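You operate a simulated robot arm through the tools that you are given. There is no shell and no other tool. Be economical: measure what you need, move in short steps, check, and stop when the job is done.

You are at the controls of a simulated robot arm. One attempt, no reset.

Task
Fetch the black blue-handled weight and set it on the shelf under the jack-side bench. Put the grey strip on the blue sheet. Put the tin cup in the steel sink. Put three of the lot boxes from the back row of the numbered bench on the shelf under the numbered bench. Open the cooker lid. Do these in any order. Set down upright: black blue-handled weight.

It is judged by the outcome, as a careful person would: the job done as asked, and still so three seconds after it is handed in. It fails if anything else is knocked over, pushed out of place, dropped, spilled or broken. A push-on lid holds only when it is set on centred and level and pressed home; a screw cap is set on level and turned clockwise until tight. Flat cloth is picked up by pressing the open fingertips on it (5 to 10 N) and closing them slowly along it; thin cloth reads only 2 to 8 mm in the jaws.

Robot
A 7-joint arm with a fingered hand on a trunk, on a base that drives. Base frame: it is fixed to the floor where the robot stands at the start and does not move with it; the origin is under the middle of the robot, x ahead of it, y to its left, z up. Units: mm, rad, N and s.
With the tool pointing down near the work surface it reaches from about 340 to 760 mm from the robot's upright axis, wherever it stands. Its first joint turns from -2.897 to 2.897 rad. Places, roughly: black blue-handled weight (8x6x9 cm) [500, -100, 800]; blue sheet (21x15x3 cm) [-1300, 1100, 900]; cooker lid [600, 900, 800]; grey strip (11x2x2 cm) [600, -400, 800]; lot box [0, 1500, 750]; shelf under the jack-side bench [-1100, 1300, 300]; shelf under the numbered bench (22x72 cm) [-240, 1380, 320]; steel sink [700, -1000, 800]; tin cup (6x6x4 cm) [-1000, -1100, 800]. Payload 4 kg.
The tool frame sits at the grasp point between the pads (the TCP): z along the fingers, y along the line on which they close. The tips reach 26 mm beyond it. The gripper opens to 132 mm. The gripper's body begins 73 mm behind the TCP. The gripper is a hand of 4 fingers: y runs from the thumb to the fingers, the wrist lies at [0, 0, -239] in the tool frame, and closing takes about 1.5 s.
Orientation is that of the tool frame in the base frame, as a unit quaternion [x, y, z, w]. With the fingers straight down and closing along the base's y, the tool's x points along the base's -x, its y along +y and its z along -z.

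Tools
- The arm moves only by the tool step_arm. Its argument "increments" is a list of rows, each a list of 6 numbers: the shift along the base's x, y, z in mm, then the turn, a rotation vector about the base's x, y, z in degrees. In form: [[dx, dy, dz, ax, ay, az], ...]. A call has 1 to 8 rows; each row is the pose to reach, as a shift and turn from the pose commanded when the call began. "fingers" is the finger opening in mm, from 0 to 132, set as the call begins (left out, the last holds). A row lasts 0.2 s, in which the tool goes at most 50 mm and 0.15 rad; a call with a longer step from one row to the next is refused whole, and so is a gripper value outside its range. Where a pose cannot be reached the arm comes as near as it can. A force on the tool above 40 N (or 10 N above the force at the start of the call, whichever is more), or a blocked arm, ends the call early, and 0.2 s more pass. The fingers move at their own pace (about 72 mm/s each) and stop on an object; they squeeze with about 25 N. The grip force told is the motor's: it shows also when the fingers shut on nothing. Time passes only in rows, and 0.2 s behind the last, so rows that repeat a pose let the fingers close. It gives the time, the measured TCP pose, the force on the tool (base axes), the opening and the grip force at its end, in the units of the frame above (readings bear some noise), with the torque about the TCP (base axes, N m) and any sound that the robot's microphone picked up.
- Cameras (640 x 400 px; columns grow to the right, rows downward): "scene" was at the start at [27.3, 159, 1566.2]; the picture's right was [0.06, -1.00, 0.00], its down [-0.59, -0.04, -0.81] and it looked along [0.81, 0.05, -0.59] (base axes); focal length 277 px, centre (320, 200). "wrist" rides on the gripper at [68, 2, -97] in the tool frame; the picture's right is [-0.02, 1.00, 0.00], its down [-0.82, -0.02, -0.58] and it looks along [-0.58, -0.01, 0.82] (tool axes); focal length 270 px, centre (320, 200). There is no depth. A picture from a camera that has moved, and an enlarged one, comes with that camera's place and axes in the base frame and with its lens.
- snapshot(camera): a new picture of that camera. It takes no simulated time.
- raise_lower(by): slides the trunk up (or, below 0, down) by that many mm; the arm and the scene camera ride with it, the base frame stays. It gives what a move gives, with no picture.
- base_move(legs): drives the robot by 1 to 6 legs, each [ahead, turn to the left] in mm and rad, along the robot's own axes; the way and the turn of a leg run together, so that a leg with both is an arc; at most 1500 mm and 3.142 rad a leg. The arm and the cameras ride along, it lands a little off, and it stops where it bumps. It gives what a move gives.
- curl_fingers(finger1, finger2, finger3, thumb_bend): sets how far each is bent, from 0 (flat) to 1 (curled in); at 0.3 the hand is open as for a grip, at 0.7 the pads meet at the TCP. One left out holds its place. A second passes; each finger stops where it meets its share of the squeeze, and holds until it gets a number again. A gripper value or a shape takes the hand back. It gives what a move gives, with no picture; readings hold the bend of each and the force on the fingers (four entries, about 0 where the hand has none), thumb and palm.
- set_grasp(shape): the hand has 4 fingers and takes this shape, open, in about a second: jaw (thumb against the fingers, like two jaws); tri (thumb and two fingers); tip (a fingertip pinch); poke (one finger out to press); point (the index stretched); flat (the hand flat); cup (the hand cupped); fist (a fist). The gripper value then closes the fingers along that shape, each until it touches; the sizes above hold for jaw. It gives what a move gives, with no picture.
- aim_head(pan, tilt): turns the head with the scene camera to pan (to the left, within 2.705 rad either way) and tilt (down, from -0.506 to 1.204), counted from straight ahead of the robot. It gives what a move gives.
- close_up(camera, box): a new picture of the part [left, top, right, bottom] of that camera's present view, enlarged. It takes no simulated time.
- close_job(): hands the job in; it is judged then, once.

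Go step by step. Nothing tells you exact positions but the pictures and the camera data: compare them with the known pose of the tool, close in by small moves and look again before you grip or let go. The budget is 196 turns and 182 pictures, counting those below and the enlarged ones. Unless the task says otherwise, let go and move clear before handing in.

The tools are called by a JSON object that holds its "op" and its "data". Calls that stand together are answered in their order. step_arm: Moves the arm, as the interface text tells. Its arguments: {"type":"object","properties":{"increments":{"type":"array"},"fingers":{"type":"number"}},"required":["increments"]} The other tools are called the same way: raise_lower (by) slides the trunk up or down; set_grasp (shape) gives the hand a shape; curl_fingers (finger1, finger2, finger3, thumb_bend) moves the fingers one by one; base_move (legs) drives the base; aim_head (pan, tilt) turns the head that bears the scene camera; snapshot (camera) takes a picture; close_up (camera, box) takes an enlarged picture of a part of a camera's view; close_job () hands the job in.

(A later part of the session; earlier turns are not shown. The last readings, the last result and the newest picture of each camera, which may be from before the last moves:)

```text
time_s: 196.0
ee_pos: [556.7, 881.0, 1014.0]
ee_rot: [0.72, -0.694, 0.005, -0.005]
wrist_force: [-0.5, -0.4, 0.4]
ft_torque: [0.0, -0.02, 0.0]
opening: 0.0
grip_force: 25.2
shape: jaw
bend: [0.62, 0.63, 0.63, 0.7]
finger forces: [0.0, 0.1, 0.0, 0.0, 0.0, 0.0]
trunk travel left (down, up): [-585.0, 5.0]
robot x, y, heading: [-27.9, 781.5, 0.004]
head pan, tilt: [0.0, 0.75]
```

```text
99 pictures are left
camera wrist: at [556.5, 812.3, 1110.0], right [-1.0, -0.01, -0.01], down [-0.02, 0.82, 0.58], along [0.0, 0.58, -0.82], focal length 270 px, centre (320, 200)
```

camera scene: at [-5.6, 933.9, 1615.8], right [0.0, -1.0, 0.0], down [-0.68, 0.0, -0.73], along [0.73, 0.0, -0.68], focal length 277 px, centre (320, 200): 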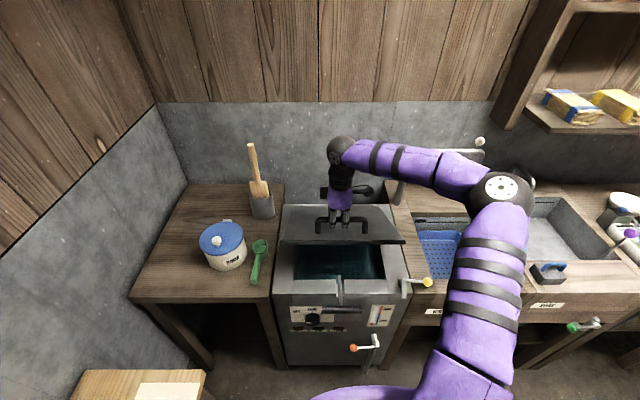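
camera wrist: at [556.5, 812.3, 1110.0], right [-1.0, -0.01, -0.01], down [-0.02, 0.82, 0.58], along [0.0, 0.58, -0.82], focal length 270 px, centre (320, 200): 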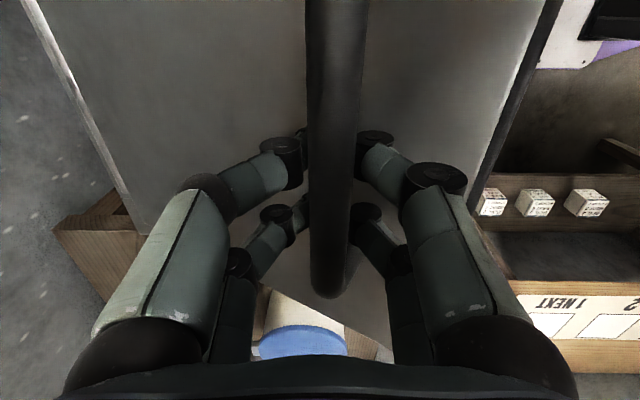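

The lid holds itself (zero force). Continue the arc to about 60°.

{"op": "step_arm", "data": {"increments": [[15, 0, 17, 0, 0, 0], [30, 0, 33, 0, 0, 0], [47, 0, 48, 0, 0, 0], [64, 0, 62, 0, 0, 0], [83, 0, 74, 0, 0, 0], [103, 0, 85, 0, 0, 0], [123, 0, 95, 0, 0, 0], [143, 0, 103, 0, 0, 0]]}}

{"op": "snapshot", "data": {"camera": "scene"}}

{"op": "snapshot", "data": {"camera": "wrist"}}

```text
time_s: 197.8
ee_pos: [660.0, 879.7, 1096.1]
ee_rot: [0.72, -0.694, 0.004, -0.005]
wrist_force: [-0.4, -0.8, 0.4]
ft_torque: [0.02, -0.01, -0.04]
opening: 0.1
grip_force: 25.3
shape: jaw
bend: [0.62, 0.63, 0.63, 0.7]
finger forces: [0.6, 0.1, 0.0, 0.0, 0.1, 0.0]
out of reach, approached as far as the arm can: row 7, 8
trunk travel left (down, up): [-585.0, 5.0]
robot x, y, heading: [-28.7, 779.4, 0.005]
head pan, tilt: [0.0, 0.75]
```

```text
98 pictures are left
camera scene: at [-5.7, 933.8, 1615.9], right [0.0, -1.0, 0.0], down [-0.68, 0.0, -0.73], along [0.73, 0.0, -0.68], focal length 277 px, centre (320, 200)
```

scene: 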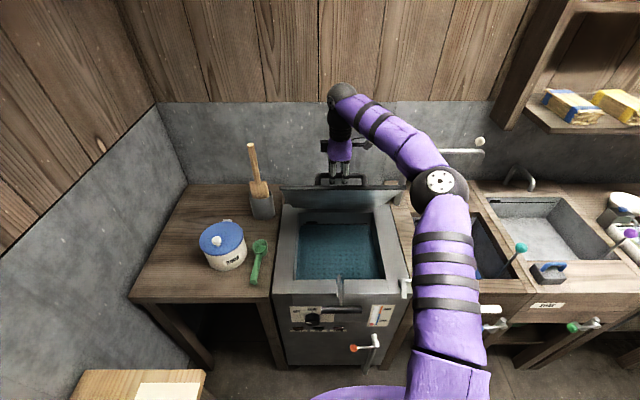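

```text
97 pictures are left
camera wrist: at [658.7, 811.3, 1193.3], right [-1.0, -0.01, -0.01], down [-0.02, 0.82, 0.58], along [0.0, 0.58, -0.82], focal length 270 px, centre (320, 200)
```

wrist: 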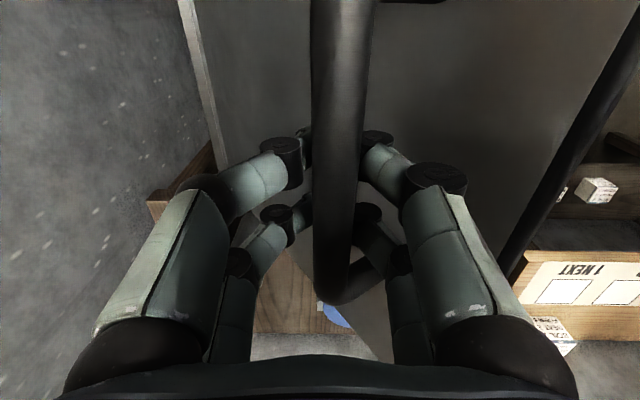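

The lid is about 55° open and staying by itself. I'll open the fingers partly, lift clear of the bar, and then push the lid further from its underside.

{"op": "step_arm", "data": {"increments": [[0, 0, 0, 0, 0, 0], [0, 0, 0, 0, 0, 0], [0, 0, 0, 0, 0, 0], [0, 0, 0, 0, 0, 0], [0, 0, 0, 0, 0, 0]], "fingers": 45}}

{"op": "snapshot", "data": {"camera": "wrist"}}

```text
time_s: 199.0
ee_pos: [660.2, 878.4, 1096.1]
ee_rot: [0.72, -0.694, 0.005, -0.006]
wrist_force: [-0.3, 0.4, 0.0]
ft_torque: [0.0, 0.0, -0.01]
opening: 44.8
grip_force: 0.1
shape: jaw
bend: [0.74, 0.74, 0.74, 0.7]
finger forces: [0.0, 0.1, 0.1, 0.0, 0.0, 0.0]
trunk travel left (down, up): [-585.0, 5.0]
robot x, y, heading: [-27.5, 777.2, 0.002]
head pan, tilt: [0.0, 0.75]
```

```text
96 pictures are left
camera wrist: at [658.7, 811.5, 1193.2], right [-1.0, -0.01, -0.01], down [-0.02, 0.82, 0.58], along [0.0, 0.58, -0.82], focal length 270 px, centre (320, 200)
```

wrist: 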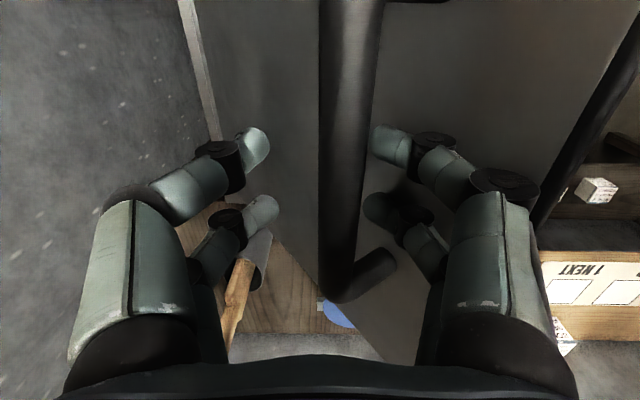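

The bar is free. Lift out upward.

{"op": "step_arm", "data": {"increments": [[-3, 0, 30, 0, 0, 0], [-8, 0, 65, 0, 0, 0], [-20, 0, 100, 0, 0, 0], [-50, 0, 115, 0, 0, 0], [-90, 0, 115, 0, 0, 0], [-130, 0, 115, 0, 0, 0]]}}

{"op": "snapshot", "data": {"camera": "scene"}}

```text
time_s: 200.4
ee_pos: [528.9, 878.7, 1214.9]
ee_rot: [0.719, -0.695, 0.005, -0.005]
wrist_force: [-0.1, 0.0, 1.0]
ft_torque: [-0.05, -0.07, -0.03]
opening: 45.0
grip_force: 0.0
shape: jaw
bend: [0.74, 0.74, 0.74, 0.7]
finger forces: [0.0, 0.1, 0.0, 0.0, 0.0, 0.0]
out of reach, approached as far as the arm can: row 1, 2, 3
trunk travel left (down, up): [-585.0, 5.0]
robot x, y, heading: [-31.1, 780.3, -0.002]
head pan, tilt: [0.0, 0.75]
```

```text
95 pictures are left
camera scene: at [-6.2, 933.6, 1615.9], right [0.0, -1.0, 0.0], down [-0.68, 0.0, -0.73], along [0.73, 0.0, -0.68], focal length 277 px, centre (320, 200)
```

scene: 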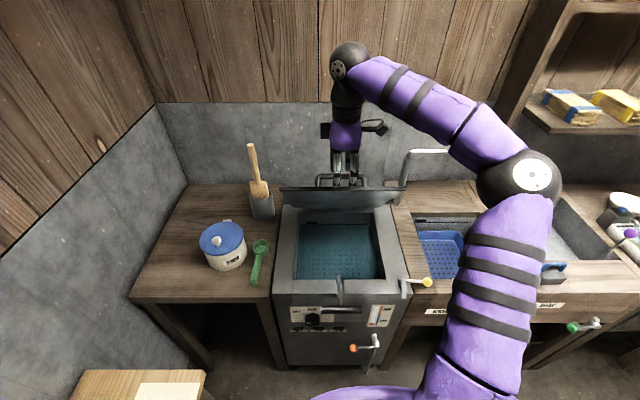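

The lid stays up at about 57°. I'll back off a little, tilt the hand forward with fingers closed, and push the lid's underside further back.

{"op": "base_move", "data": {"legs": [[-80, 0]]}}

{"op": "step_arm", "data": {"increments": [[0, 0, -25, 0, -7, 0], [0, 0, -50, 0, -14, 0], [0, 0, -75, 0, -21, 0], [0, 0, -100, 0, -28, 0], [0, 0, -130, 0, -35, 0], [0, 0, -155, 0, -42, 0], [0, 0, -180, 0, -50, 0], [0, 0, -200, 0, -57, 0]], "fingers": 0}}

{"op": "snapshot", "data": {"camera": "scene"}}

{"op": "snapshot", "data": {"camera": "wrist"}}

```text
time_s: 201.5
ee_pos: [447.1, 878.0, 1214.3]
ee_rot: [0.719, -0.695, 0.006, -0.005]
wrist_force: [-1.0, 0.1, 0.3]
ft_torque: [-0.01, -0.03, -0.03]
opening: 44.8
grip_force: 0.1
shape: jaw
bend: [0.74, 0.74, 0.74, 0.7]
finger forces: [0.1, 0.1, 0.0, 0.0, 0.0, 0.0]
trunk travel left (down, up): [-585.0, 5.0]
robot x, y, heading: [-108.1, 780.3, -0.001]
head pan, tilt: [0.0, 0.75]
```

```text
time_s: 203.3
ee_pos: [446.7, 881.6, 1012.6]
ee_rot: [0.63, -0.608, 0.348, -0.336]
wrist_force: [0.1, -0.8, 1.4]
ft_torque: [-0.02, 0.01, -0.03]
opening: 0.0
grip_force: 25.4
shape: jaw
bend: [0.62, 0.62, 0.63, 0.7]
finger forces: [0.0, 0.1, 0.0, 0.0, 0.1, 0.0]
trunk travel left (down, up): [-585.0, 5.0]
robot x, y, heading: [-110.5, 774.7, -0.002]
head pan, tilt: [0.0, 0.75]
```

```text
94 pictures are left
camera scene: at [-87.9, 933.8, 1615.9], right [0.0, -1.0, 0.0], down [-0.68, 0.0, -0.73], along [0.73, 0.0, -0.68], focal length 277 px, centre (320, 200)
```

scene: 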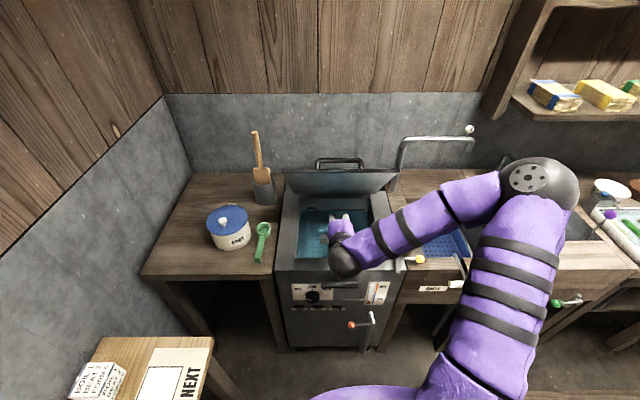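

```text
93 pictures are left
camera wrist: at [364.6, 811.2, 1064.6], right [-0.53, -0.01, -0.85], down [-0.49, 0.82, 0.3], along [0.69, 0.58, -0.44], focal length 270 px, centre (320, 200)
```

wrist: 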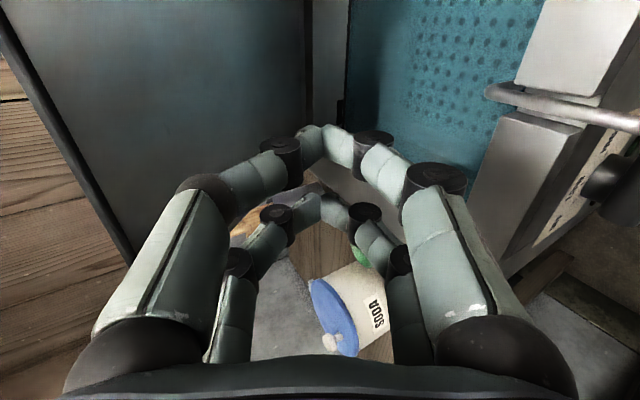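

Push forward toward the lid's underside.

{"op": "step_arm", "data": {"increments": [[35, 0, 0, 0, 0, 0], [70, 0, 0, 0, 0, 0], [105, 0, 0, 0, 0, 0], [140, 0, 0, 0, 0, 0], [165, 0, 0, 0, 0, 0], [185, 0, 0, 0, 0, 0], [200, 0, 0, 0, 0, 0], [215, 0, 0, 0, 0, 0]]}}

{"op": "step_arm", "data": {"increments": [[15, 0, 0, 0, 0, 0], [30, 0, 0, 0, 0, 0], [45, 0, 0, 0, 0, 0], [60, 0, 0, 0, 0, 0], [75, 0, 0, 0, 0, 0], [90, 0, 0, 0, 0, 0], [105, 0, 0, 0, 0, 0]]}}

{"op": "snapshot", "data": {"camera": "scene"}}

```text
time_s: 205.1
ee_pos: [663.7, 878.9, 1014.9]
ee_rot: [0.63, -0.608, 0.347, -0.336]
wrist_force: [-0.5, 0.5, -0.2]
ft_torque: [-0.02, -0.01, 0.0]
opening: 0.0
grip_force: 25.1
shape: jaw
bend: [0.62, 0.62, 0.63, 0.7]
finger forces: [0.0, 0.0, 0.4, 0.0, 0.0, 0.0]
trunk travel left (down, up): [-585.0, 5.0]
robot x, y, heading: [-112.9, 777.4, 0.004]
head pan, tilt: [0.0, 0.75]
```

```text
time_s: 206.7
ee_pos: [762.2, 879.8, 1015.2]
ee_rot: [0.63, -0.608, 0.348, -0.336]
wrist_force: [-25.8, -3.2, 2.9]
ft_torque: [0.0, 0.18, -0.11]
opening: 0.2
grip_force: 25.2
shape: jaw
bend: [0.61, 0.62, 0.66, 0.68]
finger forces: [0.0, 0.1, 0.1, 0.0, 0.1, 0.0]
trunk travel left (down, up): [-585.0, 5.0]
robot x, y, heading: [-111.7, 779.2, 0.002]
head pan, tilt: [0.0, 0.75]
```

```text
92 pictures are left
camera scene: at [-92.3, 933.3, 1616.0], right [0.0, -1.0, 0.0], down [-0.68, 0.0, -0.73], along [0.73, 0.0, -0.68], focal length 277 px, centre (320, 200)
```

scene: 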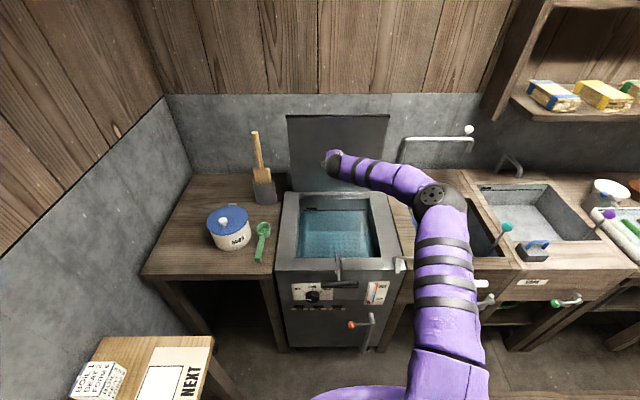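

The lid has reached its stop, standing about upright. Withdraw the hand and check that it stays.

{"op": "step_arm", "data": {"increments": [[-30, 0, 0, 0, 0, 0], [-75, 0, 0, 0, 0, 0], [-120, 0, 0, 0, 0, 0], [-165, 0, 0, 0, 0, 0], [-210, 0, 0, 0, 0, 0], [-255, 0, 0, 0, 0, 0], [-290, 0, 20, 0, 0, 0]]}}

{"op": "base_move", "data": {"legs": [[-350, 0]]}}

{"op": "snapshot", "data": {"camera": "scene"}}

```text
time_s: 208.3
ee_pos: [477.5, 879.0, 1033.4]
ee_rot: [0.63, -0.608, 0.347, -0.337]
wrist_force: [-0.2, 0.6, -0.5]
ft_torque: [-0.02, -0.01, -0.05]
opening: 0.0
grip_force: 24.8
shape: jaw
bend: [0.62, 0.62, 0.65, 0.69]
finger forces: [0.1, 0.0, 0.0, 0.0, 0.0, 0.1]
trunk travel left (down, up): [-585.0, 5.0]
robot x, y, heading: [-111.3, 783.0, -0.0]
head pan, tilt: [0.0, 0.75]
```

```text
time_s: 210.4
ee_pos: [184.9, 878.6, 1035.6]
ee_rot: [0.63, -0.607, 0.348, -0.336]
wrist_force: [-0.2, -0.5, -0.1]
ft_torque: [0.01, -0.02, 0.01]
opening: 0.1
grip_force: 25.2
shape: jaw
bend: [0.62, 0.62, 0.65, 0.69]
finger forces: [0.0, 0.0, 0.0, 0.0, 0.0, 0.0]
trunk travel left (down, up): [-585.0, 5.0]
robot x, y, heading: [-404.6, 777.4, 0.0]
head pan, tilt: [0.0, 0.75]
stopped in leg 1: the robot was blocked; the commanded pose is now the measured one
```

```text
91 pictures are left
camera scene: at [-381.9, 932.6, 1615.9], right [0.0, -1.0, 0.0], down [-0.68, 0.0, -0.73], along [0.73, 0.0, -0.68], focal length 277 px, centre (320, 200)
```

scene: 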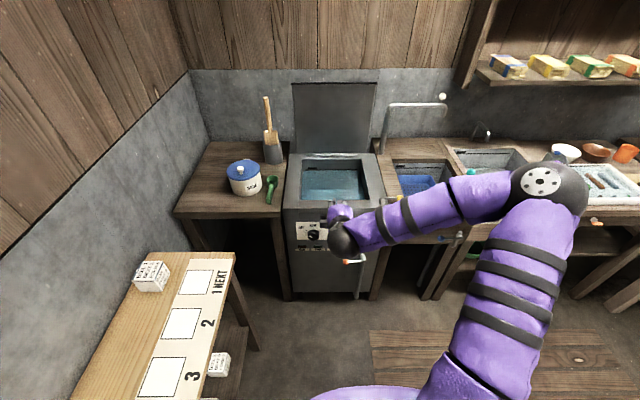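

The lid is open and staying. The base touched something behind it, so let me check the jack-side bench.

{"op": "base_move", "data": {"legs": [[60, 0]]}}

{"op": "aim_head", "data": {"pan": 2.5, "tilt": 0.75}}

{"op": "snapshot", "data": {"camera": "scene"}}

```text
time_s: 211.4
ee_pos: [245.9, 877.7, 1034.1]
ee_rot: [0.63, -0.607, 0.348, -0.335]
wrist_force: [0.1, -0.9, -0.5]
ft_torque: [0.01, 0.0, 0.02]
opening: 0.1
grip_force: 25.0
shape: jaw
bend: [0.62, 0.62, 0.65, 0.69]
finger forces: [0.0, 0.0, 0.0, 0.1, 0.0, 0.0]
trunk travel left (down, up): [-585.0, 5.0]
robot x, y, heading: [-344.3, 782.8, 0.004]
head pan, tilt: [0.0, 0.75]
```

```text
time_s: 213.6
ee_pos: [246.3, 879.8, 1034.3]
ee_rot: [0.63, -0.608, 0.348, -0.336]
wrist_force: [0.7, 0.3, 0.1]
ft_torque: [-0.04, 0.01, -0.03]
opening: 0.0
grip_force: 24.6
shape: jaw
bend: [0.62, 0.62, 0.65, 0.69]
finger forces: [0.1, 0.0, 0.0, 0.0, 0.0, 0.1]
trunk travel left (down, up): [-585.0, 5.0]
robot x, y, heading: [-342.3, 777.8, -0.004]
head pan, tilt: [2.499, 0.75]
```

```text
90 pictures are left
camera scene: at [-470.2, 982.3, 1615.9], right [0.6, 0.8, 0.0], down [0.55, -0.41, -0.73], along [-0.59, 0.44, -0.68], focal length 277 px, centre (320, 200)
```

scene: 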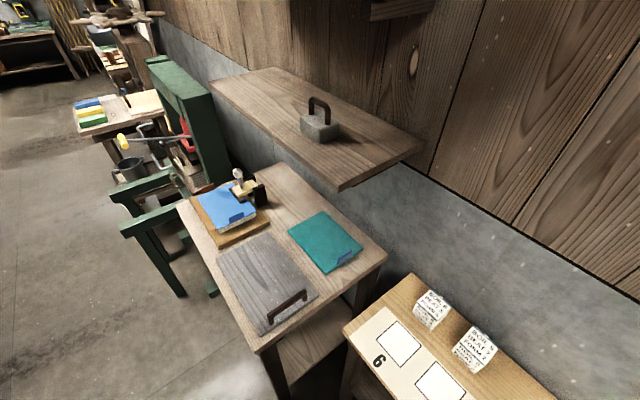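

Nothing was disturbed. Now I'll reset the hand to vertical with closing along y, then drive to the strip tray.

{"op": "step_arm", "data": {"increments": [[0, 0, 10, 0, 7, 0], [0, 0, 20, 0, 14, 0], [0, -10, 30, 0, 21, 0], [0, -20, 40, 0, 28, 0], [0, -30, 50, 0, 35, 0], [0, -40, 60, 0, 42, 0], [0, -50, 70, 0, 50, 0], [0, -60, 80, 0, 57, 0]], "fingers": 60}}

{"op": "step_arm", "data": {"increments": [[0, 0, 0, 0, 0, -8], [0, 0, 0, 0, 0, -16], [0, 0, 0, 0, 0, -24], [0, 0, 0, 0, 0, -32], [0, 0, 0, 0, 0, -40], [0, 0, 0, 0, 0, -48], [0, 0, 0, 0, 0, -56], [0, 0, 0, 0, 0, -64]]}}

{"op": "step_arm", "data": {"increments": [[0, 0, 0, 0, 0, -8], [0, 0, 0, 0, 0, -16], [0, 0, 0, 0, 0, -24], [0, 0, 0, 0, 0, -28], [0, 0, 0, 0, 0, -28]]}}

{"op": "base_move", "data": {"legs": [[0, -1.57], [1160, 0], [0, 1.57], [200, 0]]}}

{"op": "aim_head", "data": {"pan": -0.1, "tilt": 0.75}}

{"op": "snapshot", "data": {"camera": "scene"}}

{"op": "snapshot", "data": {"camera": "wrist"}}

```text
time_s: 215.4
ee_pos: [245.6, 818.4, 1114.5]
ee_rot: [0.72, -0.694, 0.004, -0.005]
wrist_force: [0.1, 0.4, -0.6]
ft_torque: [-0.01, 0.0, 0.01]
opening: 59.7
grip_force: 0.1
shape: jaw
bend: [0.73, 0.73, 0.73, 0.7]
finger forces: [0.0, 0.0, 0.1, 0.0, 0.1, 0.0]
trunk travel left (down, up): [-585.0, 5.0]
robot x, y, heading: [-343.7, 776.0, -0.001]
head pan, tilt: [2.499, 0.75]
```

```text
time_s: 217.2
ee_pos: [244.4, 819.5, 1114.2]
ee_rot: [-0.24, 0.971, -0.008, 0.002]
wrist_force: [-0.4, 0.5, -0.8]
ft_torque: [0.04, 0.02, 0.01]
opening: 59.6
grip_force: 0.0
shape: jaw
bend: [0.73, 0.73, 0.73, 0.7]
finger forces: [0.1, 0.0, 0.0, 0.0, 0.0, 0.0]
trunk travel left (down, up): [-585.0, 5.0]
robot x, y, heading: [-348.4, 783.4, -0.002]
head pan, tilt: [2.499, 0.75]
```

```text
time_s: 218.4
ee_pos: [244.7, 818.5, 1114.1]
ee_rot: [0.0, 1.0, -0.007, 0.0]
wrist_force: [0.0, -0.2, 0.0]
ft_torque: [0.03, 0.01, -0.02]
opening: 59.5
grip_force: 0.1
shape: jaw
bend: [0.73, 0.73, 0.73, 0.7]
finger forces: [0.0, 0.0, 0.0, 0.0, 0.0, 0.1]
trunk travel left (down, up): [-585.0, 5.0]
robot x, y, heading: [-347.1, 780.9, 0.004]
head pan, tilt: [2.499, 0.75]
```

```text
time_s: 234.0
ee_pos: [477.5, -351.9, 1113.3]
ee_rot: [-0.011, 1.0, -0.008, -0.001]
wrist_force: [0.4, -0.2, 0.2]
ft_torque: [0.0, 0.01, 0.03]
opening: 60.2
grip_force: 0.0
shape: jaw
bend: [0.73, 0.73, 0.73, 0.7]
finger forces: [0.0, 0.0, 0.1, 0.0, 0.0, 0.0]
trunk travel left (down, up): [-585.0, 5.0]
robot x, y, heading: [-110.0, -406.9, 0.019]
head pan, tilt: [2.499, 0.75]
```

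```text
time_s: 236.4
ee_pos: [477.6, -351.1, 1113.7]
ee_rot: [-0.012, 1.0, -0.008, 0.001]
wrist_force: [-0.1, 0.2, -0.4]
ft_torque: [-0.01, 0.0, -0.01]
opening: 59.9
grip_force: 0.1
shape: jaw
bend: [0.73, 0.73, 0.73, 0.7]
finger forces: [0.0, 0.0, 0.0, 0.0, 0.0, 0.1]
trunk travel left (down, up): [-585.0, 5.0]
robot x, y, heading: [-110.1, -403.2, 0.023]
head pan, tilt: [-0.099, 0.75]
```

```text
89 pictures are left
camera scene: at [-90.9, -258.3, 1615.8], right [-0.08, -1.0, 0.0], down [-0.68, 0.05, -0.73], along [0.73, -0.06, -0.68], focal length 277 px, centre (320, 200)
```

scene: 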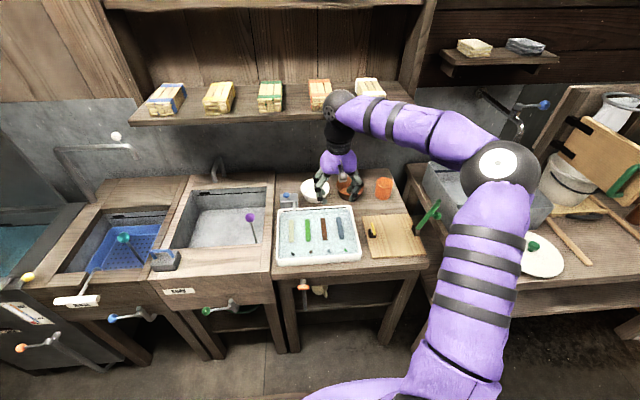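

```text
88 pictures are left
camera wrist: at [408.8, -349.6, 1211.0], right [0.0, 1.0, -0.02], down [0.82, 0.01, 0.58], along [0.58, -0.01, -0.82], focal length 270 px, centre (320, 200)
```

wrist: 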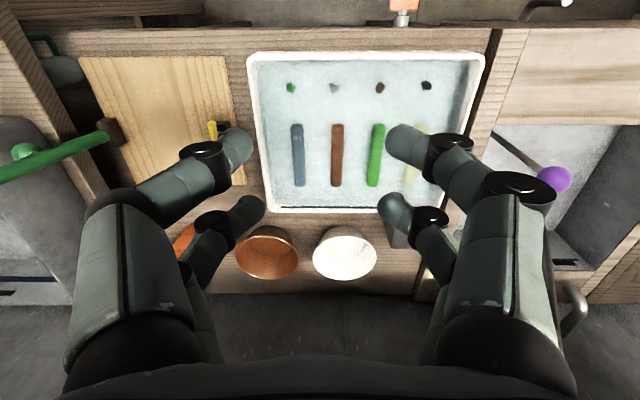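

The grey strip is at about (601, -390). Zoom to see how it lies in the tray.

{"op": "close_up", "data": {"camera": "wrist", "box": [250, 50, 480, 194]}}

{"op": "close_up", "data": {"camera": "scene", "box": [265, 195, 375, 265]}}

```text
2.78 times, centred on (365, 122) of wrist
camera zoom: at [408.8, -349.6, 1211.0], right [0.0, 1.0, -0.02], down [0.82, 0.01, 0.58], along [0.58, -0.01, -0.82], focal length 751 px, centre (195, 417)
```

zoom: 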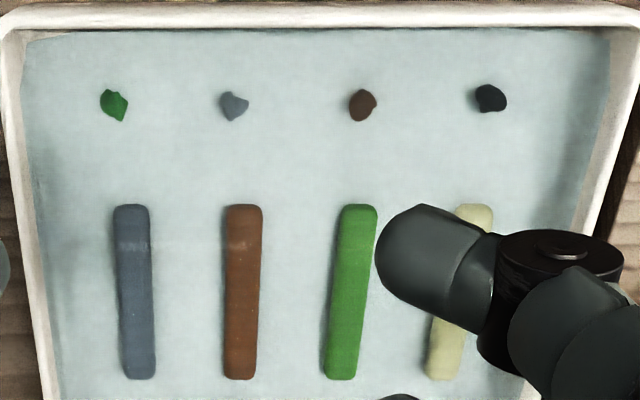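

```text
5.71 times, centred on (320, 230) of scene
camera zoom: at [-90.9, -258.3, 1615.8], right [-0.08, -1.0, 0.0], down [-0.68, 0.05, -0.73], along [0.73, -0.06, -0.68], focal length 1584 px, centre (320, 29)
```

zoom: 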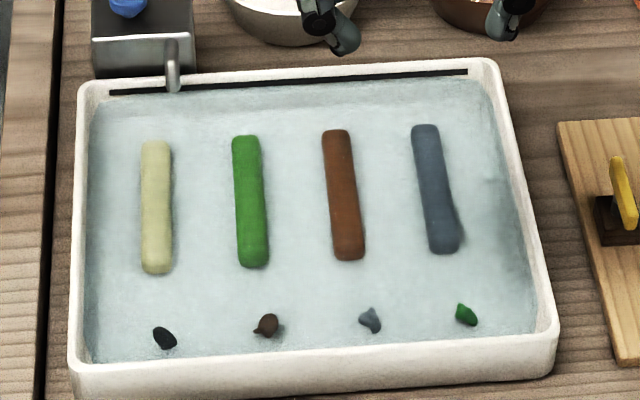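

Strips lie flat along x about 60 mm apart. I'll drive 60 mm nearer and move above the grey one with a narrower opening.

{"op": "base_move", "data": {"legs": [[60, -0.02]]}}

{"op": "step_arm", "data": {"increments": [[10, -8, -40, 0, 0, 0], [20, -16, -80, 0, 0, 0], [35, -24, -120, 0, 0, 0], [50, -32, -155, 0, 0, 0], [66, -40, -185, 0, 0, 0], [66, -40, -205, 0, 0, 0], [66, -40, -205, 0, 0, 0]], "fingers": 42}}

{"op": "snapshot", "data": {"camera": "wrist"}}

```text
time_s: 237.3
ee_pos: [539.2, -362.5, 1113.4]
ee_rot: [-0.002, 1.0, -0.008, 0.0]
wrist_force: [0.5, -0.4, 0.2]
ft_torque: [0.0, 0.03, 0.01]
opening: 59.7
grip_force: 0.0
shape: jaw
bend: [0.73, 0.73, 0.73, 0.7]
finger forces: [0.0, 0.0, 0.0, 0.1, 0.1, 0.1]
trunk travel left (down, up): [-585.0, 5.0]
robot x, y, heading: [-48.5, -401.8, 0.002]
head pan, tilt: [-0.099, 0.75]
```

```text
time_s: 238.9
ee_pos: [605.5, -401.8, 909.0]
ee_rot: [-0.003, 1.0, -0.009, 0.0]
wrist_force: [0.2, -0.1, -0.5]
ft_torque: [0.0, 0.02, 0.01]
opening: 42.5
grip_force: 0.0
shape: jaw
bend: [0.73, 0.73, 0.73, 0.7]
finger forces: [0.0, 0.1, 0.1, 0.0, 0.0, 0.1]
trunk travel left (down, up): [-585.0, 5.0]
robot x, y, heading: [-50.2, -404.9, 0.005]
head pan, tilt: [-0.099, 0.75]
```

```text
85 pictures are left
camera wrist: at [536.4, -398.7, 1005.7], right [0.02, 1.0, -0.02], down [0.82, -0.01, 0.58], along [0.58, -0.02, -0.82], focal length 270 px, centre (320, 200)
```

wrist: 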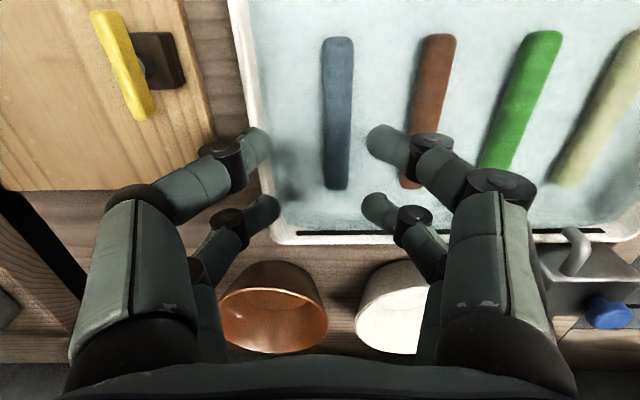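

Centre the hand on the strip (y≈-389) and descend in steps.

{"op": "step_arm", "data": {"increments": [[0, 6, -10, 0, 0, 0], [0, 13, -20, 0, 0, 0], [0, 13, -40, 0, 0, 0], [0, 13, -55, 0, 0, 0], [0, 13, -55, 0, 0, 0]]}}

{"op": "snapshot", "data": {"camera": "wrist"}}

{"op": "close_up", "data": {"camera": "scene", "box": [255, 185, 375, 260]}}

```text
time_s: 240.1
ee_pos: [605.2, -387.8, 854.6]
ee_rot: [-0.002, 1.0, -0.008, 0.0]
wrist_force: [0.2, -0.9, -0.1]
ft_torque: [0.0, -0.02, 0.03]
opening: 42.3
grip_force: 0.1
shape: jaw
bend: [0.73, 0.73, 0.73, 0.7]
finger forces: [0.0, 0.0, 0.1, 0.0, 0.0, 0.0]
trunk travel left (down, up): [-585.0, 5.0]
robot x, y, heading: [-47.1, -401.2, 0.002]
head pan, tilt: [-0.099, 0.75]
```

```text
84 pictures are left
camera wrist: at [536.6, -385.7, 951.5], right [0.02, 1.0, -0.02], down [0.82, -0.01, 0.58], along [0.58, -0.02, -0.82], focal length 270 px, centre (320, 200)
```

wrist: 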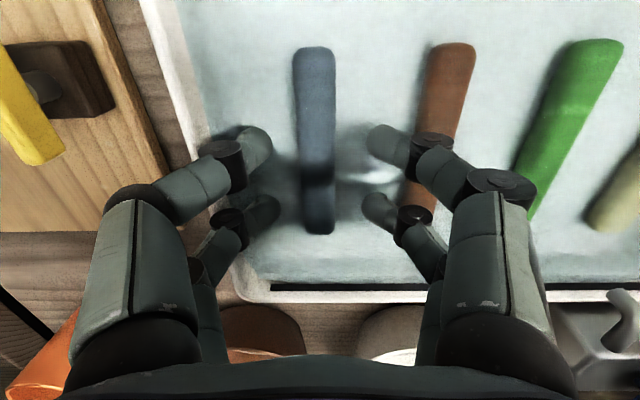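

```text
5.33 times, centred on (315, 222) of scene
camera zoom: at [-27.4, -257.9, 1615.9], right [-0.1, -1.0, 0.0], down [-0.68, 0.07, -0.73], along [0.73, -0.07, -0.68], focal length 1479 px, centre (347, 80)
```

zoom: 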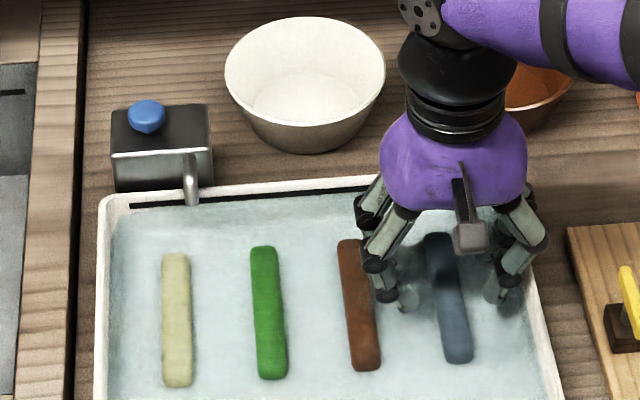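

Tips are centred on the strip. Narrow to 34 mm and go down to just above the tray floor.

{"op": "step_arm", "data": {"increments": [[0, -1, 0, 0, 0, 0], [0, -1, -5, 0, 0, 0], [0, -1, -10, 0, 0, 0], [0, -1, -15, 0, 0, 0]], "fingers": 34}}

{"op": "step_arm", "data": {"increments": [[0, 0, -2, 0, 0, 0], [0, 0, -4, 0, 0, 0], [0, 0, -6, 0, 0, 0]]}}

{"op": "snapshot", "data": {"camera": "wrist"}}

```text
time_s: 241.1
ee_pos: [606.1, -390.2, 839.7]
ee_rot: [-0.002, 1.0, -0.008, 0.0]
wrist_force: [0.2, 2.3, 1.5]
ft_torque: [-0.05, -0.04, 0.06]
opening: 34.1
grip_force: 0.1
shape: jaw
bend: [0.73, 0.73, 0.74, 0.7]
finger forces: [0.0, 0.0, 2.0, 0.1, 0.1, 0.0]
trunk travel left (down, up): [-585.0, 5.0]
robot x, y, heading: [-49.0, -402.3, 0.001]
head pan, tilt: [-0.099, 0.75]
```

```text
time_s: 241.9
ee_pos: [604.9, -389.6, 834.0]
ee_rot: [-0.002, 1.0, -0.007, 0.001]
wrist_force: [1.0, 3.9, 5.4]
ft_torque: [-0.19, -0.03, 0.09]
opening: 34.0
grip_force: 0.1
shape: jaw
bend: [0.73, 0.73, 0.74, 0.7]
finger forces: [1.0, 0.5, 4.8, 0.1, 0.0, 0.1]
trunk travel left (down, up): [-585.0, 5.0]
robot x, y, heading: [-47.2, -403.4, 0.0]
head pan, tilt: [-0.099, 0.75]
```

```text
82 pictures are left
camera wrist: at [535.9, -386.0, 930.7], right [0.02, 1.0, -0.01], down [0.82, -0.01, 0.58], along [0.58, -0.02, -0.82], focal length 270 px, centre (320, 200)
```

wrist: 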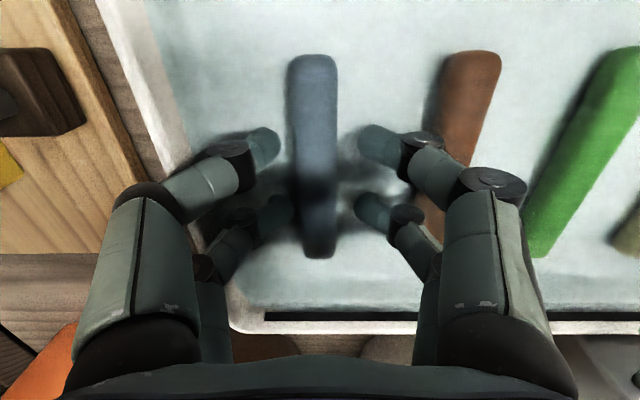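

Light contact with the tray floor. Raise 2 mm and close on the strip.

{"op": "step_arm", "data": {"increments": [[0, 0, 3, 0, 0, 0], [0, 0, 3, 0, 0, 0]]}}

{"op": "step_arm", "data": {"increments": [[0, 0, 0, 0, 0, 0], [0, 0, 0, 0, 0, 0], [0, 0, 0, 0, 0, 0], [0, 0, 0, 0, 0, 0], [0, 0, 0, 0, 0, 0]], "fingers": 14}}

{"op": "snapshot", "data": {"camera": "wrist"}}

```text
time_s: 242.5
ee_pos: [605.3, -389.3, 834.8]
ee_rot: [-0.002, 1.0, -0.008, 0.0]
wrist_force: [0.3, 1.7, -1.1]
ft_torque: [-0.04, -0.01, 0.05]
opening: 33.7
grip_force: 0.0
shape: jaw
bend: [0.73, 0.73, 0.74, 0.7]
finger forces: [0.0, 0.0, 2.1, 0.1, 0.0, 0.0]
trunk travel left (down, up): [-585.0, 5.0]
robot x, y, heading: [-46.0, -402.2, 0.007]
head pan, tilt: [-0.099, 0.75]
```

```text
time_s: 243.7
ee_pos: [604.1, -390.8, 836.0]
ee_rot: [-0.002, 1.0, -0.009, 0.0]
wrist_force: [0.1, -0.3, 0.7]
ft_torque: [-0.03, -0.01, -0.02]
opening: 15.3
grip_force: 0.1
shape: jaw
bend: [0.72, 0.72, 0.72, 0.7]
finger forces: [0.9, 0.9, 1.1, 0.0, 1.5, 0.1]
trunk travel left (down, up): [-585.0, 5.0]
robot x, y, heading: [-48.4, -405.1, 0.004]
head pan, tilt: [-0.099, 0.75]
```

```text
81 pictures are left
camera wrist: at [535.9, -386.6, 933.3], right [0.02, 1.0, -0.02], down [0.82, -0.01, 0.58], along [0.58, -0.02, -0.82], focal length 270 px, centre (320, 200)
```

wrist: 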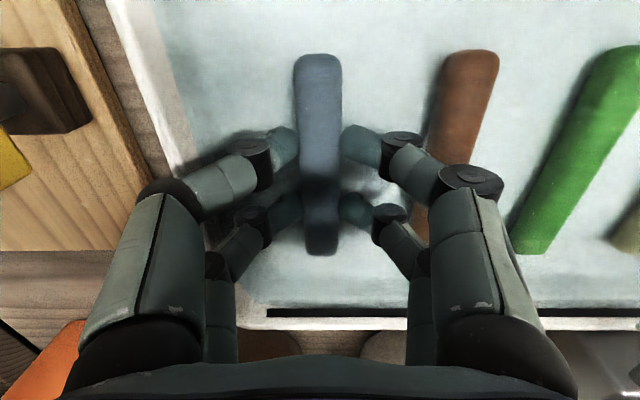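

All pads touch the strip lightly. Tighten and lift a little.

{"op": "step_arm", "data": {"increments": [[0, 0, 0, 0, 0, 0], [0, 0, 0, 0, 0, 0], [0, 0, 0, 0, 0, 0]], "fingers": 8}}

{"op": "step_arm", "data": {"increments": [[0, 0, 8, 0, 0, 0], [0, 0, 20, 0, 0, 0], [0, 0, 40, 0, 0, 0], [0, 0, 60, 0, 0, 0], [0, 0, 60, 0, 0, 0]]}}

{"op": "snapshot", "data": {"camera": "wrist"}}

{"op": "close_up", "data": {"camera": "scene", "box": [255, 175, 375, 250]}}

```text
time_s: 244.5
ee_pos: [604.4, -389.8, 836.6]
ee_rot: [-0.003, 1.0, -0.009, 0.001]
wrist_force: [0.4, -0.2, -0.8]
ft_torque: [-0.03, -0.02, 0.0]
opening: 14.2
grip_force: 25.0
shape: jaw
bend: [0.72, 0.72, 0.72, 0.7]
finger forces: [22.3, 22.5, 22.4, 0.0, 22.7, 0.1]
trunk travel left (down, up): [-585.0, 5.0]
robot x, y, heading: [-48.5, -401.0, 0.001]
head pan, tilt: [-0.099, 0.75]
```

```text
time_s: 245.7
ee_pos: [605.4, -390.9, 897.1]
ee_rot: [-0.003, 1.0, -0.008, 0.0]
wrist_force: [-0.3, 0.0, 0.4]
ft_torque: [0.0, 0.0, 0.01]
opening: 14.3
grip_force: 24.7
shape: jaw
bend: [0.72, 0.72, 0.72, 0.7]
finger forces: [22.4, 22.5, 22.3, 0.1, 22.8, 0.0]
trunk travel left (down, up): [-585.0, 5.0]
robot x, y, heading: [-46.7, -402.3, -0.002]
head pan, tilt: [-0.099, 0.75]
```

```text
80 pictures are left
camera wrist: at [536.4, -388.4, 993.8], right [0.02, 1.0, -0.01], down [0.82, -0.01, 0.58], along [0.58, -0.02, -0.82], focal length 270 px, centre (320, 200)
```

wrist: 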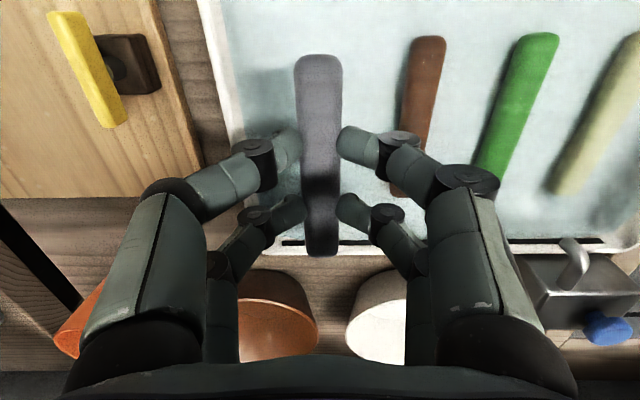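

```text
5.33 times, centred on (315, 212) of scene
camera zoom: at [-27.5, -257.9, 1615.8], right [-0.1, -1.0, 0.0], down [-0.68, 0.07, -0.73], along [0.73, -0.07, -0.68], focal length 1479 px, centre (347, 133)
```

zoom: 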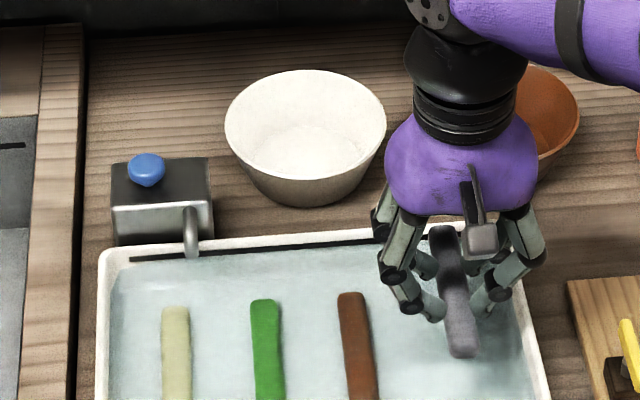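

The grey strip is held. I'll raise the arm and drive to the jack-side bench.

{"op": "step_arm", "data": {"increments": [[-10, 0, 45, 0, 0, 0], [-20, 0, 90, 0, 0, 0], [-30, 0, 135, 0, 0, 0], [-40, 0, 180, 0, 0, 0], [-40, 0, 210, 0, 0, 0]]}}

{"op": "base_move", "data": {"legs": [[-300, 0], [0, 2.694], [1046, 0], [0, -1.123]]}}

{"op": "aim_head", "data": {"pan": 0.0, "tilt": 0.65}}

{"op": "snapshot", "data": {"camera": "scene"}}

```text
time_s: 246.9
ee_pos: [564.9, -390.5, 1104.6]
ee_rot: [-0.001, 1.0, -0.008, 0.0]
wrist_force: [-0.9, 0.0, -0.4]
ft_torque: [-0.01, 0.0, 0.0]
opening: 14.1
grip_force: 25.0
shape: jaw
bend: [0.72, 0.72, 0.72, 0.7]
finger forces: [22.4, 22.5, 22.4, 0.1, 22.6, 0.1]
trunk travel left (down, up): [-585.0, 5.0]
robot x, y, heading: [-52.8, -403.1, 0.004]
head pan, tilt: [-0.099, 0.75]
```

```text
time_s: 264.3
ee_pos: [-1336.7, 642.5, 1105.6]
ee_rot: [0.713, -0.701, 0.006, -0.005]
wrist_force: [0.1, 0.9, -0.2]
ft_torque: [0.02, 0.02, 0.02]
opening: 14.3
grip_force: 25.3
shape: jaw
bend: [0.72, 0.72, 0.72, 0.7]
finger forces: [22.5, 22.4, 22.4, 0.0, 22.7, 0.1]
trunk travel left (down, up): [-585.0, 5.0]
robot x, y, heading: [-1317.5, 27.2, 1.59]
head pan, tilt: [-0.099, 0.75]
```

```text
time_s: 264.9
ee_pos: [-1335.8, 641.5, 1103.9]
ee_rot: [0.713, -0.701, 0.005, -0.005]
wrist_force: [-0.4, 0.1, -0.1]
ft_torque: [0.03, 0.02, 0.01]
opening: 14.0
grip_force: 25.3
shape: jaw
bend: [0.72, 0.72, 0.72, 0.7]
finger forces: [22.5, 22.5, 22.3, 0.0, 22.7, 0.1]
trunk travel left (down, up): [-585.0, 5.0]
robot x, y, heading: [-1316.9, 24.7, 1.58]
head pan, tilt: [0.0, 0.649]
```

```text
78 pictures are left
camera scene: at [-1470.6, 52.4, 1624.4], right [1.0, 0.01, 0.0], down [0.01, -0.6, -0.8], along [-0.01, 0.8, -0.61], focal length 277 px, centre (320, 200)
```

scene: 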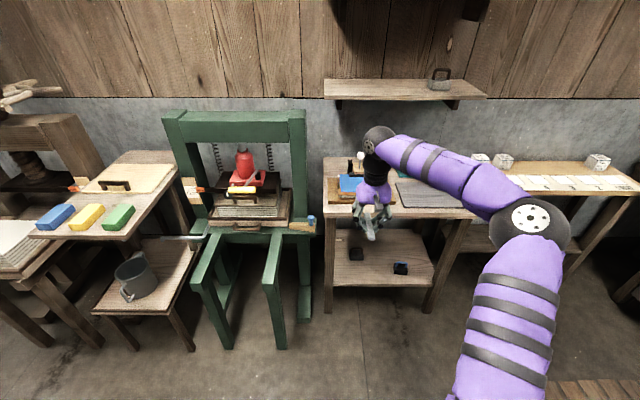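

The blue sheet is behind the hand. Drive ahead to view it with the wrist camera.

{"op": "base_move", "data": {"legs": [[360, -0.01]]}}

{"op": "snapshot", "data": {"camera": "scene"}}

{"op": "snapshot", "data": {"camera": "wrist"}}

```text
time_s: 267.3
ee_pos: [-1326.9, 1005.4, 1102.8]
ee_rot: [-0.707, 0.708, -0.006, 0.005]
wrist_force: [0.4, 0.3, -0.5]
ft_torque: [0.02, -0.01, 0.01]
opening: 14.1
grip_force: 25.8
shape: jaw
bend: [0.72, 0.72, 0.72, 0.7]
finger forces: [22.5, 22.6, 22.3, 0.0, 22.7, 0.0]
trunk travel left (down, up): [-585.0, 5.0]
robot x, y, heading: [-1319.3, 386.8, 1.565]
head pan, tilt: [0.0, 0.649]
```

```text
77 pictures are left
camera scene: at [-1471.5, 417.9, 1624.4], right [1.0, -0.01, 0.0], down [0.0, -0.61, -0.8], along [0.0, 0.8, -0.61], focal length 277 px, centre (320, 200)
```

scene: 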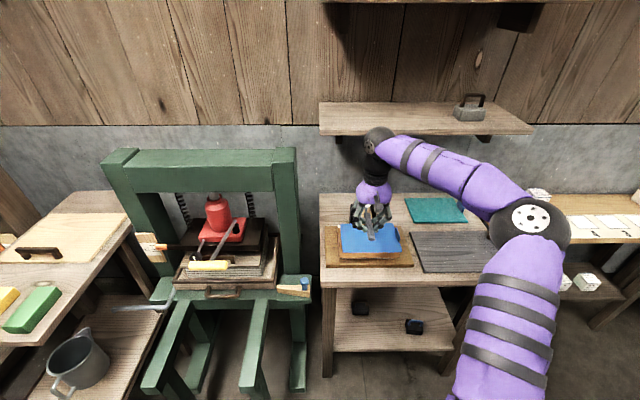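

```text
76 pictures are left
camera wrist: at [-1330.2, 935.8, 1201.0], right [-1.0, 0.03, -0.02], down [0.01, 0.82, 0.58], along [0.03, 0.58, -0.82], focal length 270 px, centre (320, 200)
```

wrist: 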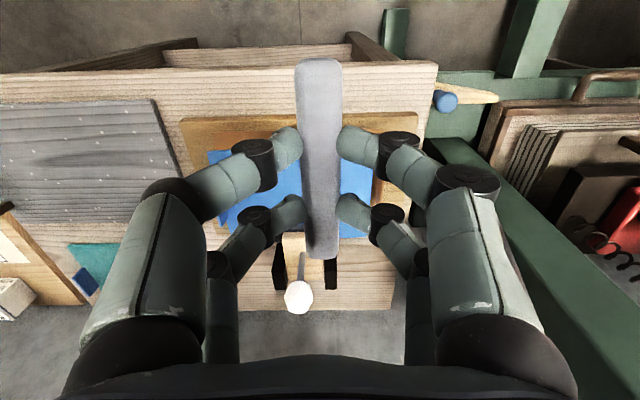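

The sheet spans x -1384…-1180 and y 1078…1227 at z≈880. I'll drive 90 mm closer and position the strip over its centre.

{"op": "base_move", "data": {"legs": [[90, 0]]}}

{"op": "step_arm", "data": {"increments": [[15, 15, -20, 0, 0, 0], [30, 30, -40, 0, 0, 0], [45, 45, -70, 0, 0, 0], [45, 52, -100, 0, 0, 0], [45, 52, -130, 0, 0, 0], [45, 52, -160, 0, 0, 0], [45, 52, -160, 0, 0, 0]]}}

{"op": "snapshot", "data": {"camera": "wrist"}}

{"op": "close_up", "data": {"camera": "scene", "box": [300, 160, 460, 260]}}

```text
time_s: 268.4
ee_pos: [-1325.8, 1096.3, 1103.6]
ee_rot: [-0.707, 0.707, -0.005, 0.005]
wrist_force: [0.0, 0.6, 0.1]
ft_torque: [-0.01, 0.04, -0.01]
opening: 14.1
grip_force: 25.3
shape: jaw
bend: [0.72, 0.72, 0.72, 0.7]
finger forces: [22.5, 22.5, 22.3, 0.0, 22.7, 0.0]
trunk travel left (down, up): [-585.0, 5.0]
robot x, y, heading: [-1321.1, 478.6, 1.564]
head pan, tilt: [0.0, 0.649]
```

```text
time_s: 270.0
ee_pos: [-1281.0, 1144.6, 946.3]
ee_rot: [-0.706, 0.708, -0.004, 0.007]
wrist_force: [-0.4, -0.9, 19.5]
ft_torque: [0.98, 0.03, 0.03]
opening: 16.0
grip_force: 25.0
shape: jaw
bend: [0.72, 0.74, 0.74, 0.7]
finger forces: [21.2, 32.1, 31.4, 0.1, 21.5, 0.0]
trunk travel left (down, up): [-585.0, 5.0]
robot x, y, heading: [-1319.6, 481.3, 1.56]
head pan, tilt: [0.0, 0.649]
```

```text
75 pictures are left
camera wrist: at [-1284.7, 1076.2, 1043.8], right [-1.0, 0.03, -0.02], down [0.01, 0.81, 0.58], along [0.03, 0.58, -0.81], focal length 270 px, centre (320, 200)
```

wrist: 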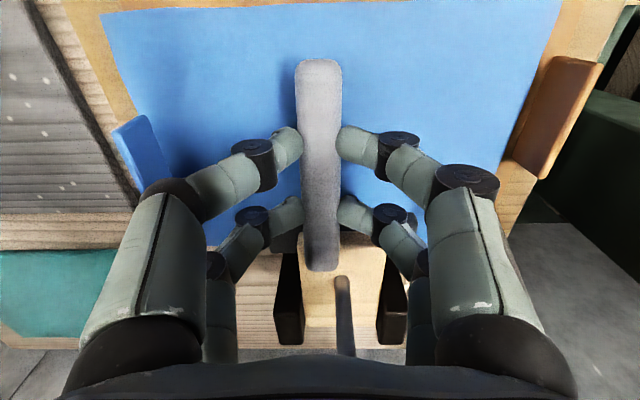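

```text
4.00 times, centred on (380, 210) of scene
camera zoom: at [-1471.1, 507.1, 1624.8], right [1.0, -0.01, 0.0], down [0.0, -0.6, -0.8], along [0.0, 0.8, -0.6], focal length 1109 px, centre (80, 160)
```

zoom: 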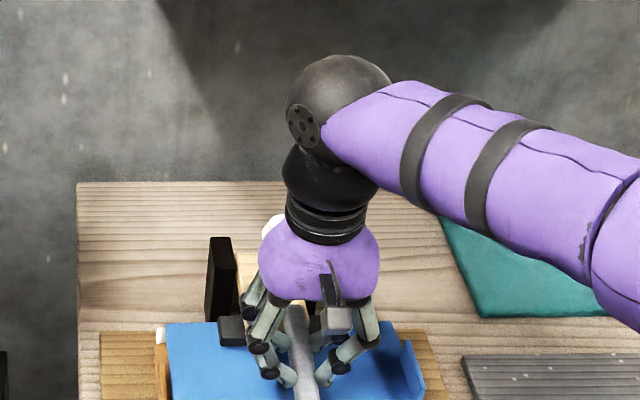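

The strip's far end touched the little stand behind the sheet. Lift, pull back and turn the strip 45° so it fits on the sheet clear of the stand.

{"op": "step_arm", "data": {"increments": [[0, 0, 20, 0, 0, 0], [0, -8, 40, 0, 0, 0], [0, -16, 40, 0, 0, 0], [0, -16, 40, 0, 0, 0]]}}

{"op": "snapshot", "data": {"camera": "wrist"}}

{"op": "step_arm", "data": {"increments": [[0, 0, 0, 0, 0, 8], [0, 0, 0, 0, 0, 16], [0, 0, 0, 0, 0, 24], [0, 0, 0, 0, 0, 32], [0, 0, 0, 0, 0, 40], [0, 0, 0, 0, 0, 45], [0, 0, 0, 0, 0, 45]]}}

{"op": "snapshot", "data": {"camera": "wrist"}}

{"op": "close_up", "data": {"camera": "scene", "box": [300, 160, 460, 260]}}

```text
time_s: 271.0
ee_pos: [-1281.2, 1133.3, 982.9]
ee_rot: [-0.706, 0.708, -0.006, 0.005]
wrist_force: [-0.3, 0.3, 0.3]
ft_torque: [0.0, 0.0, -0.02]
opening: 15.2
grip_force: 25.6
shape: jaw
bend: [0.72, 0.73, 0.73, 0.7]
finger forces: [22.8, 23.4, 23.4, 0.0, 23.0, 0.0]
trunk travel left (down, up): [-585.0, 5.0]
robot x, y, heading: [-1319.0, 478.6, 1.568]
head pan, tilt: [0.0, 0.649]
```

```text
73 pictures are left
camera wrist: at [-1284.1, 1064.4, 1080.6], right [-1.0, 0.03, -0.01], down [0.01, 0.82, 0.58], along [0.03, 0.58, -0.82], focal length 270 px, centre (320, 200)
```

wrist: 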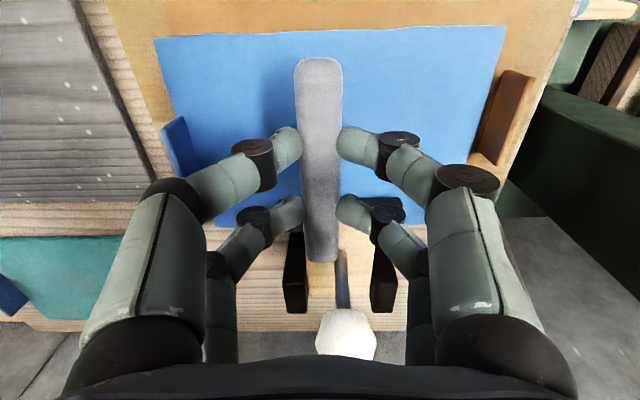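

```text
time_s: 272.6
ee_pos: [-1281.4, 1130.9, 983.5]
ee_rot: [0.924, -0.383, 0.003, -0.007]
wrist_force: [1.1, -0.6, -0.4]
ft_torque: [-0.04, 0.01, 0.0]
opening: 15.0
grip_force: 25.2
shape: jaw
bend: [0.72, 0.73, 0.73, 0.7]
finger forces: [22.8, 23.5, 23.3, 0.0, 23.1, 0.0]
trunk travel left (down, up): [-585.0, 5.0]
robot x, y, heading: [-1320.6, 482.3, 1.563]
head pan, tilt: [0.0, 0.649]
```

```text
72 pictures are left
camera wrist: at [-1235.2, 1080.7, 1080.9], right [-0.73, -0.69, -0.01], down [-0.57, 0.59, 0.58], along [-0.39, 0.43, -0.82], focal length 270 px, centre (320, 200)
```

wrist: 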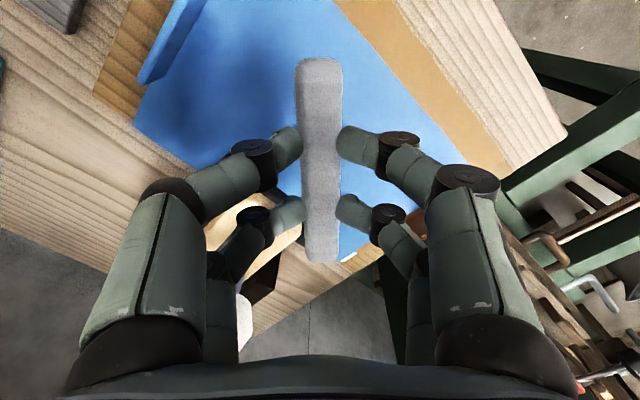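

```text
4.00 times, centred on (380, 210) of scene
camera zoom: at [-1471.0, 509.6, 1624.4], right [1.0, -0.01, 0.0], down [0.0, -0.6, -0.8], along [0.0, 0.8, -0.6], focal length 1109 px, centre (80, 160)
```

zoom: 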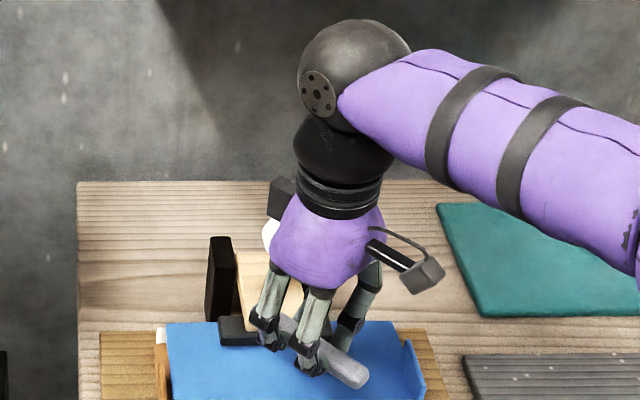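

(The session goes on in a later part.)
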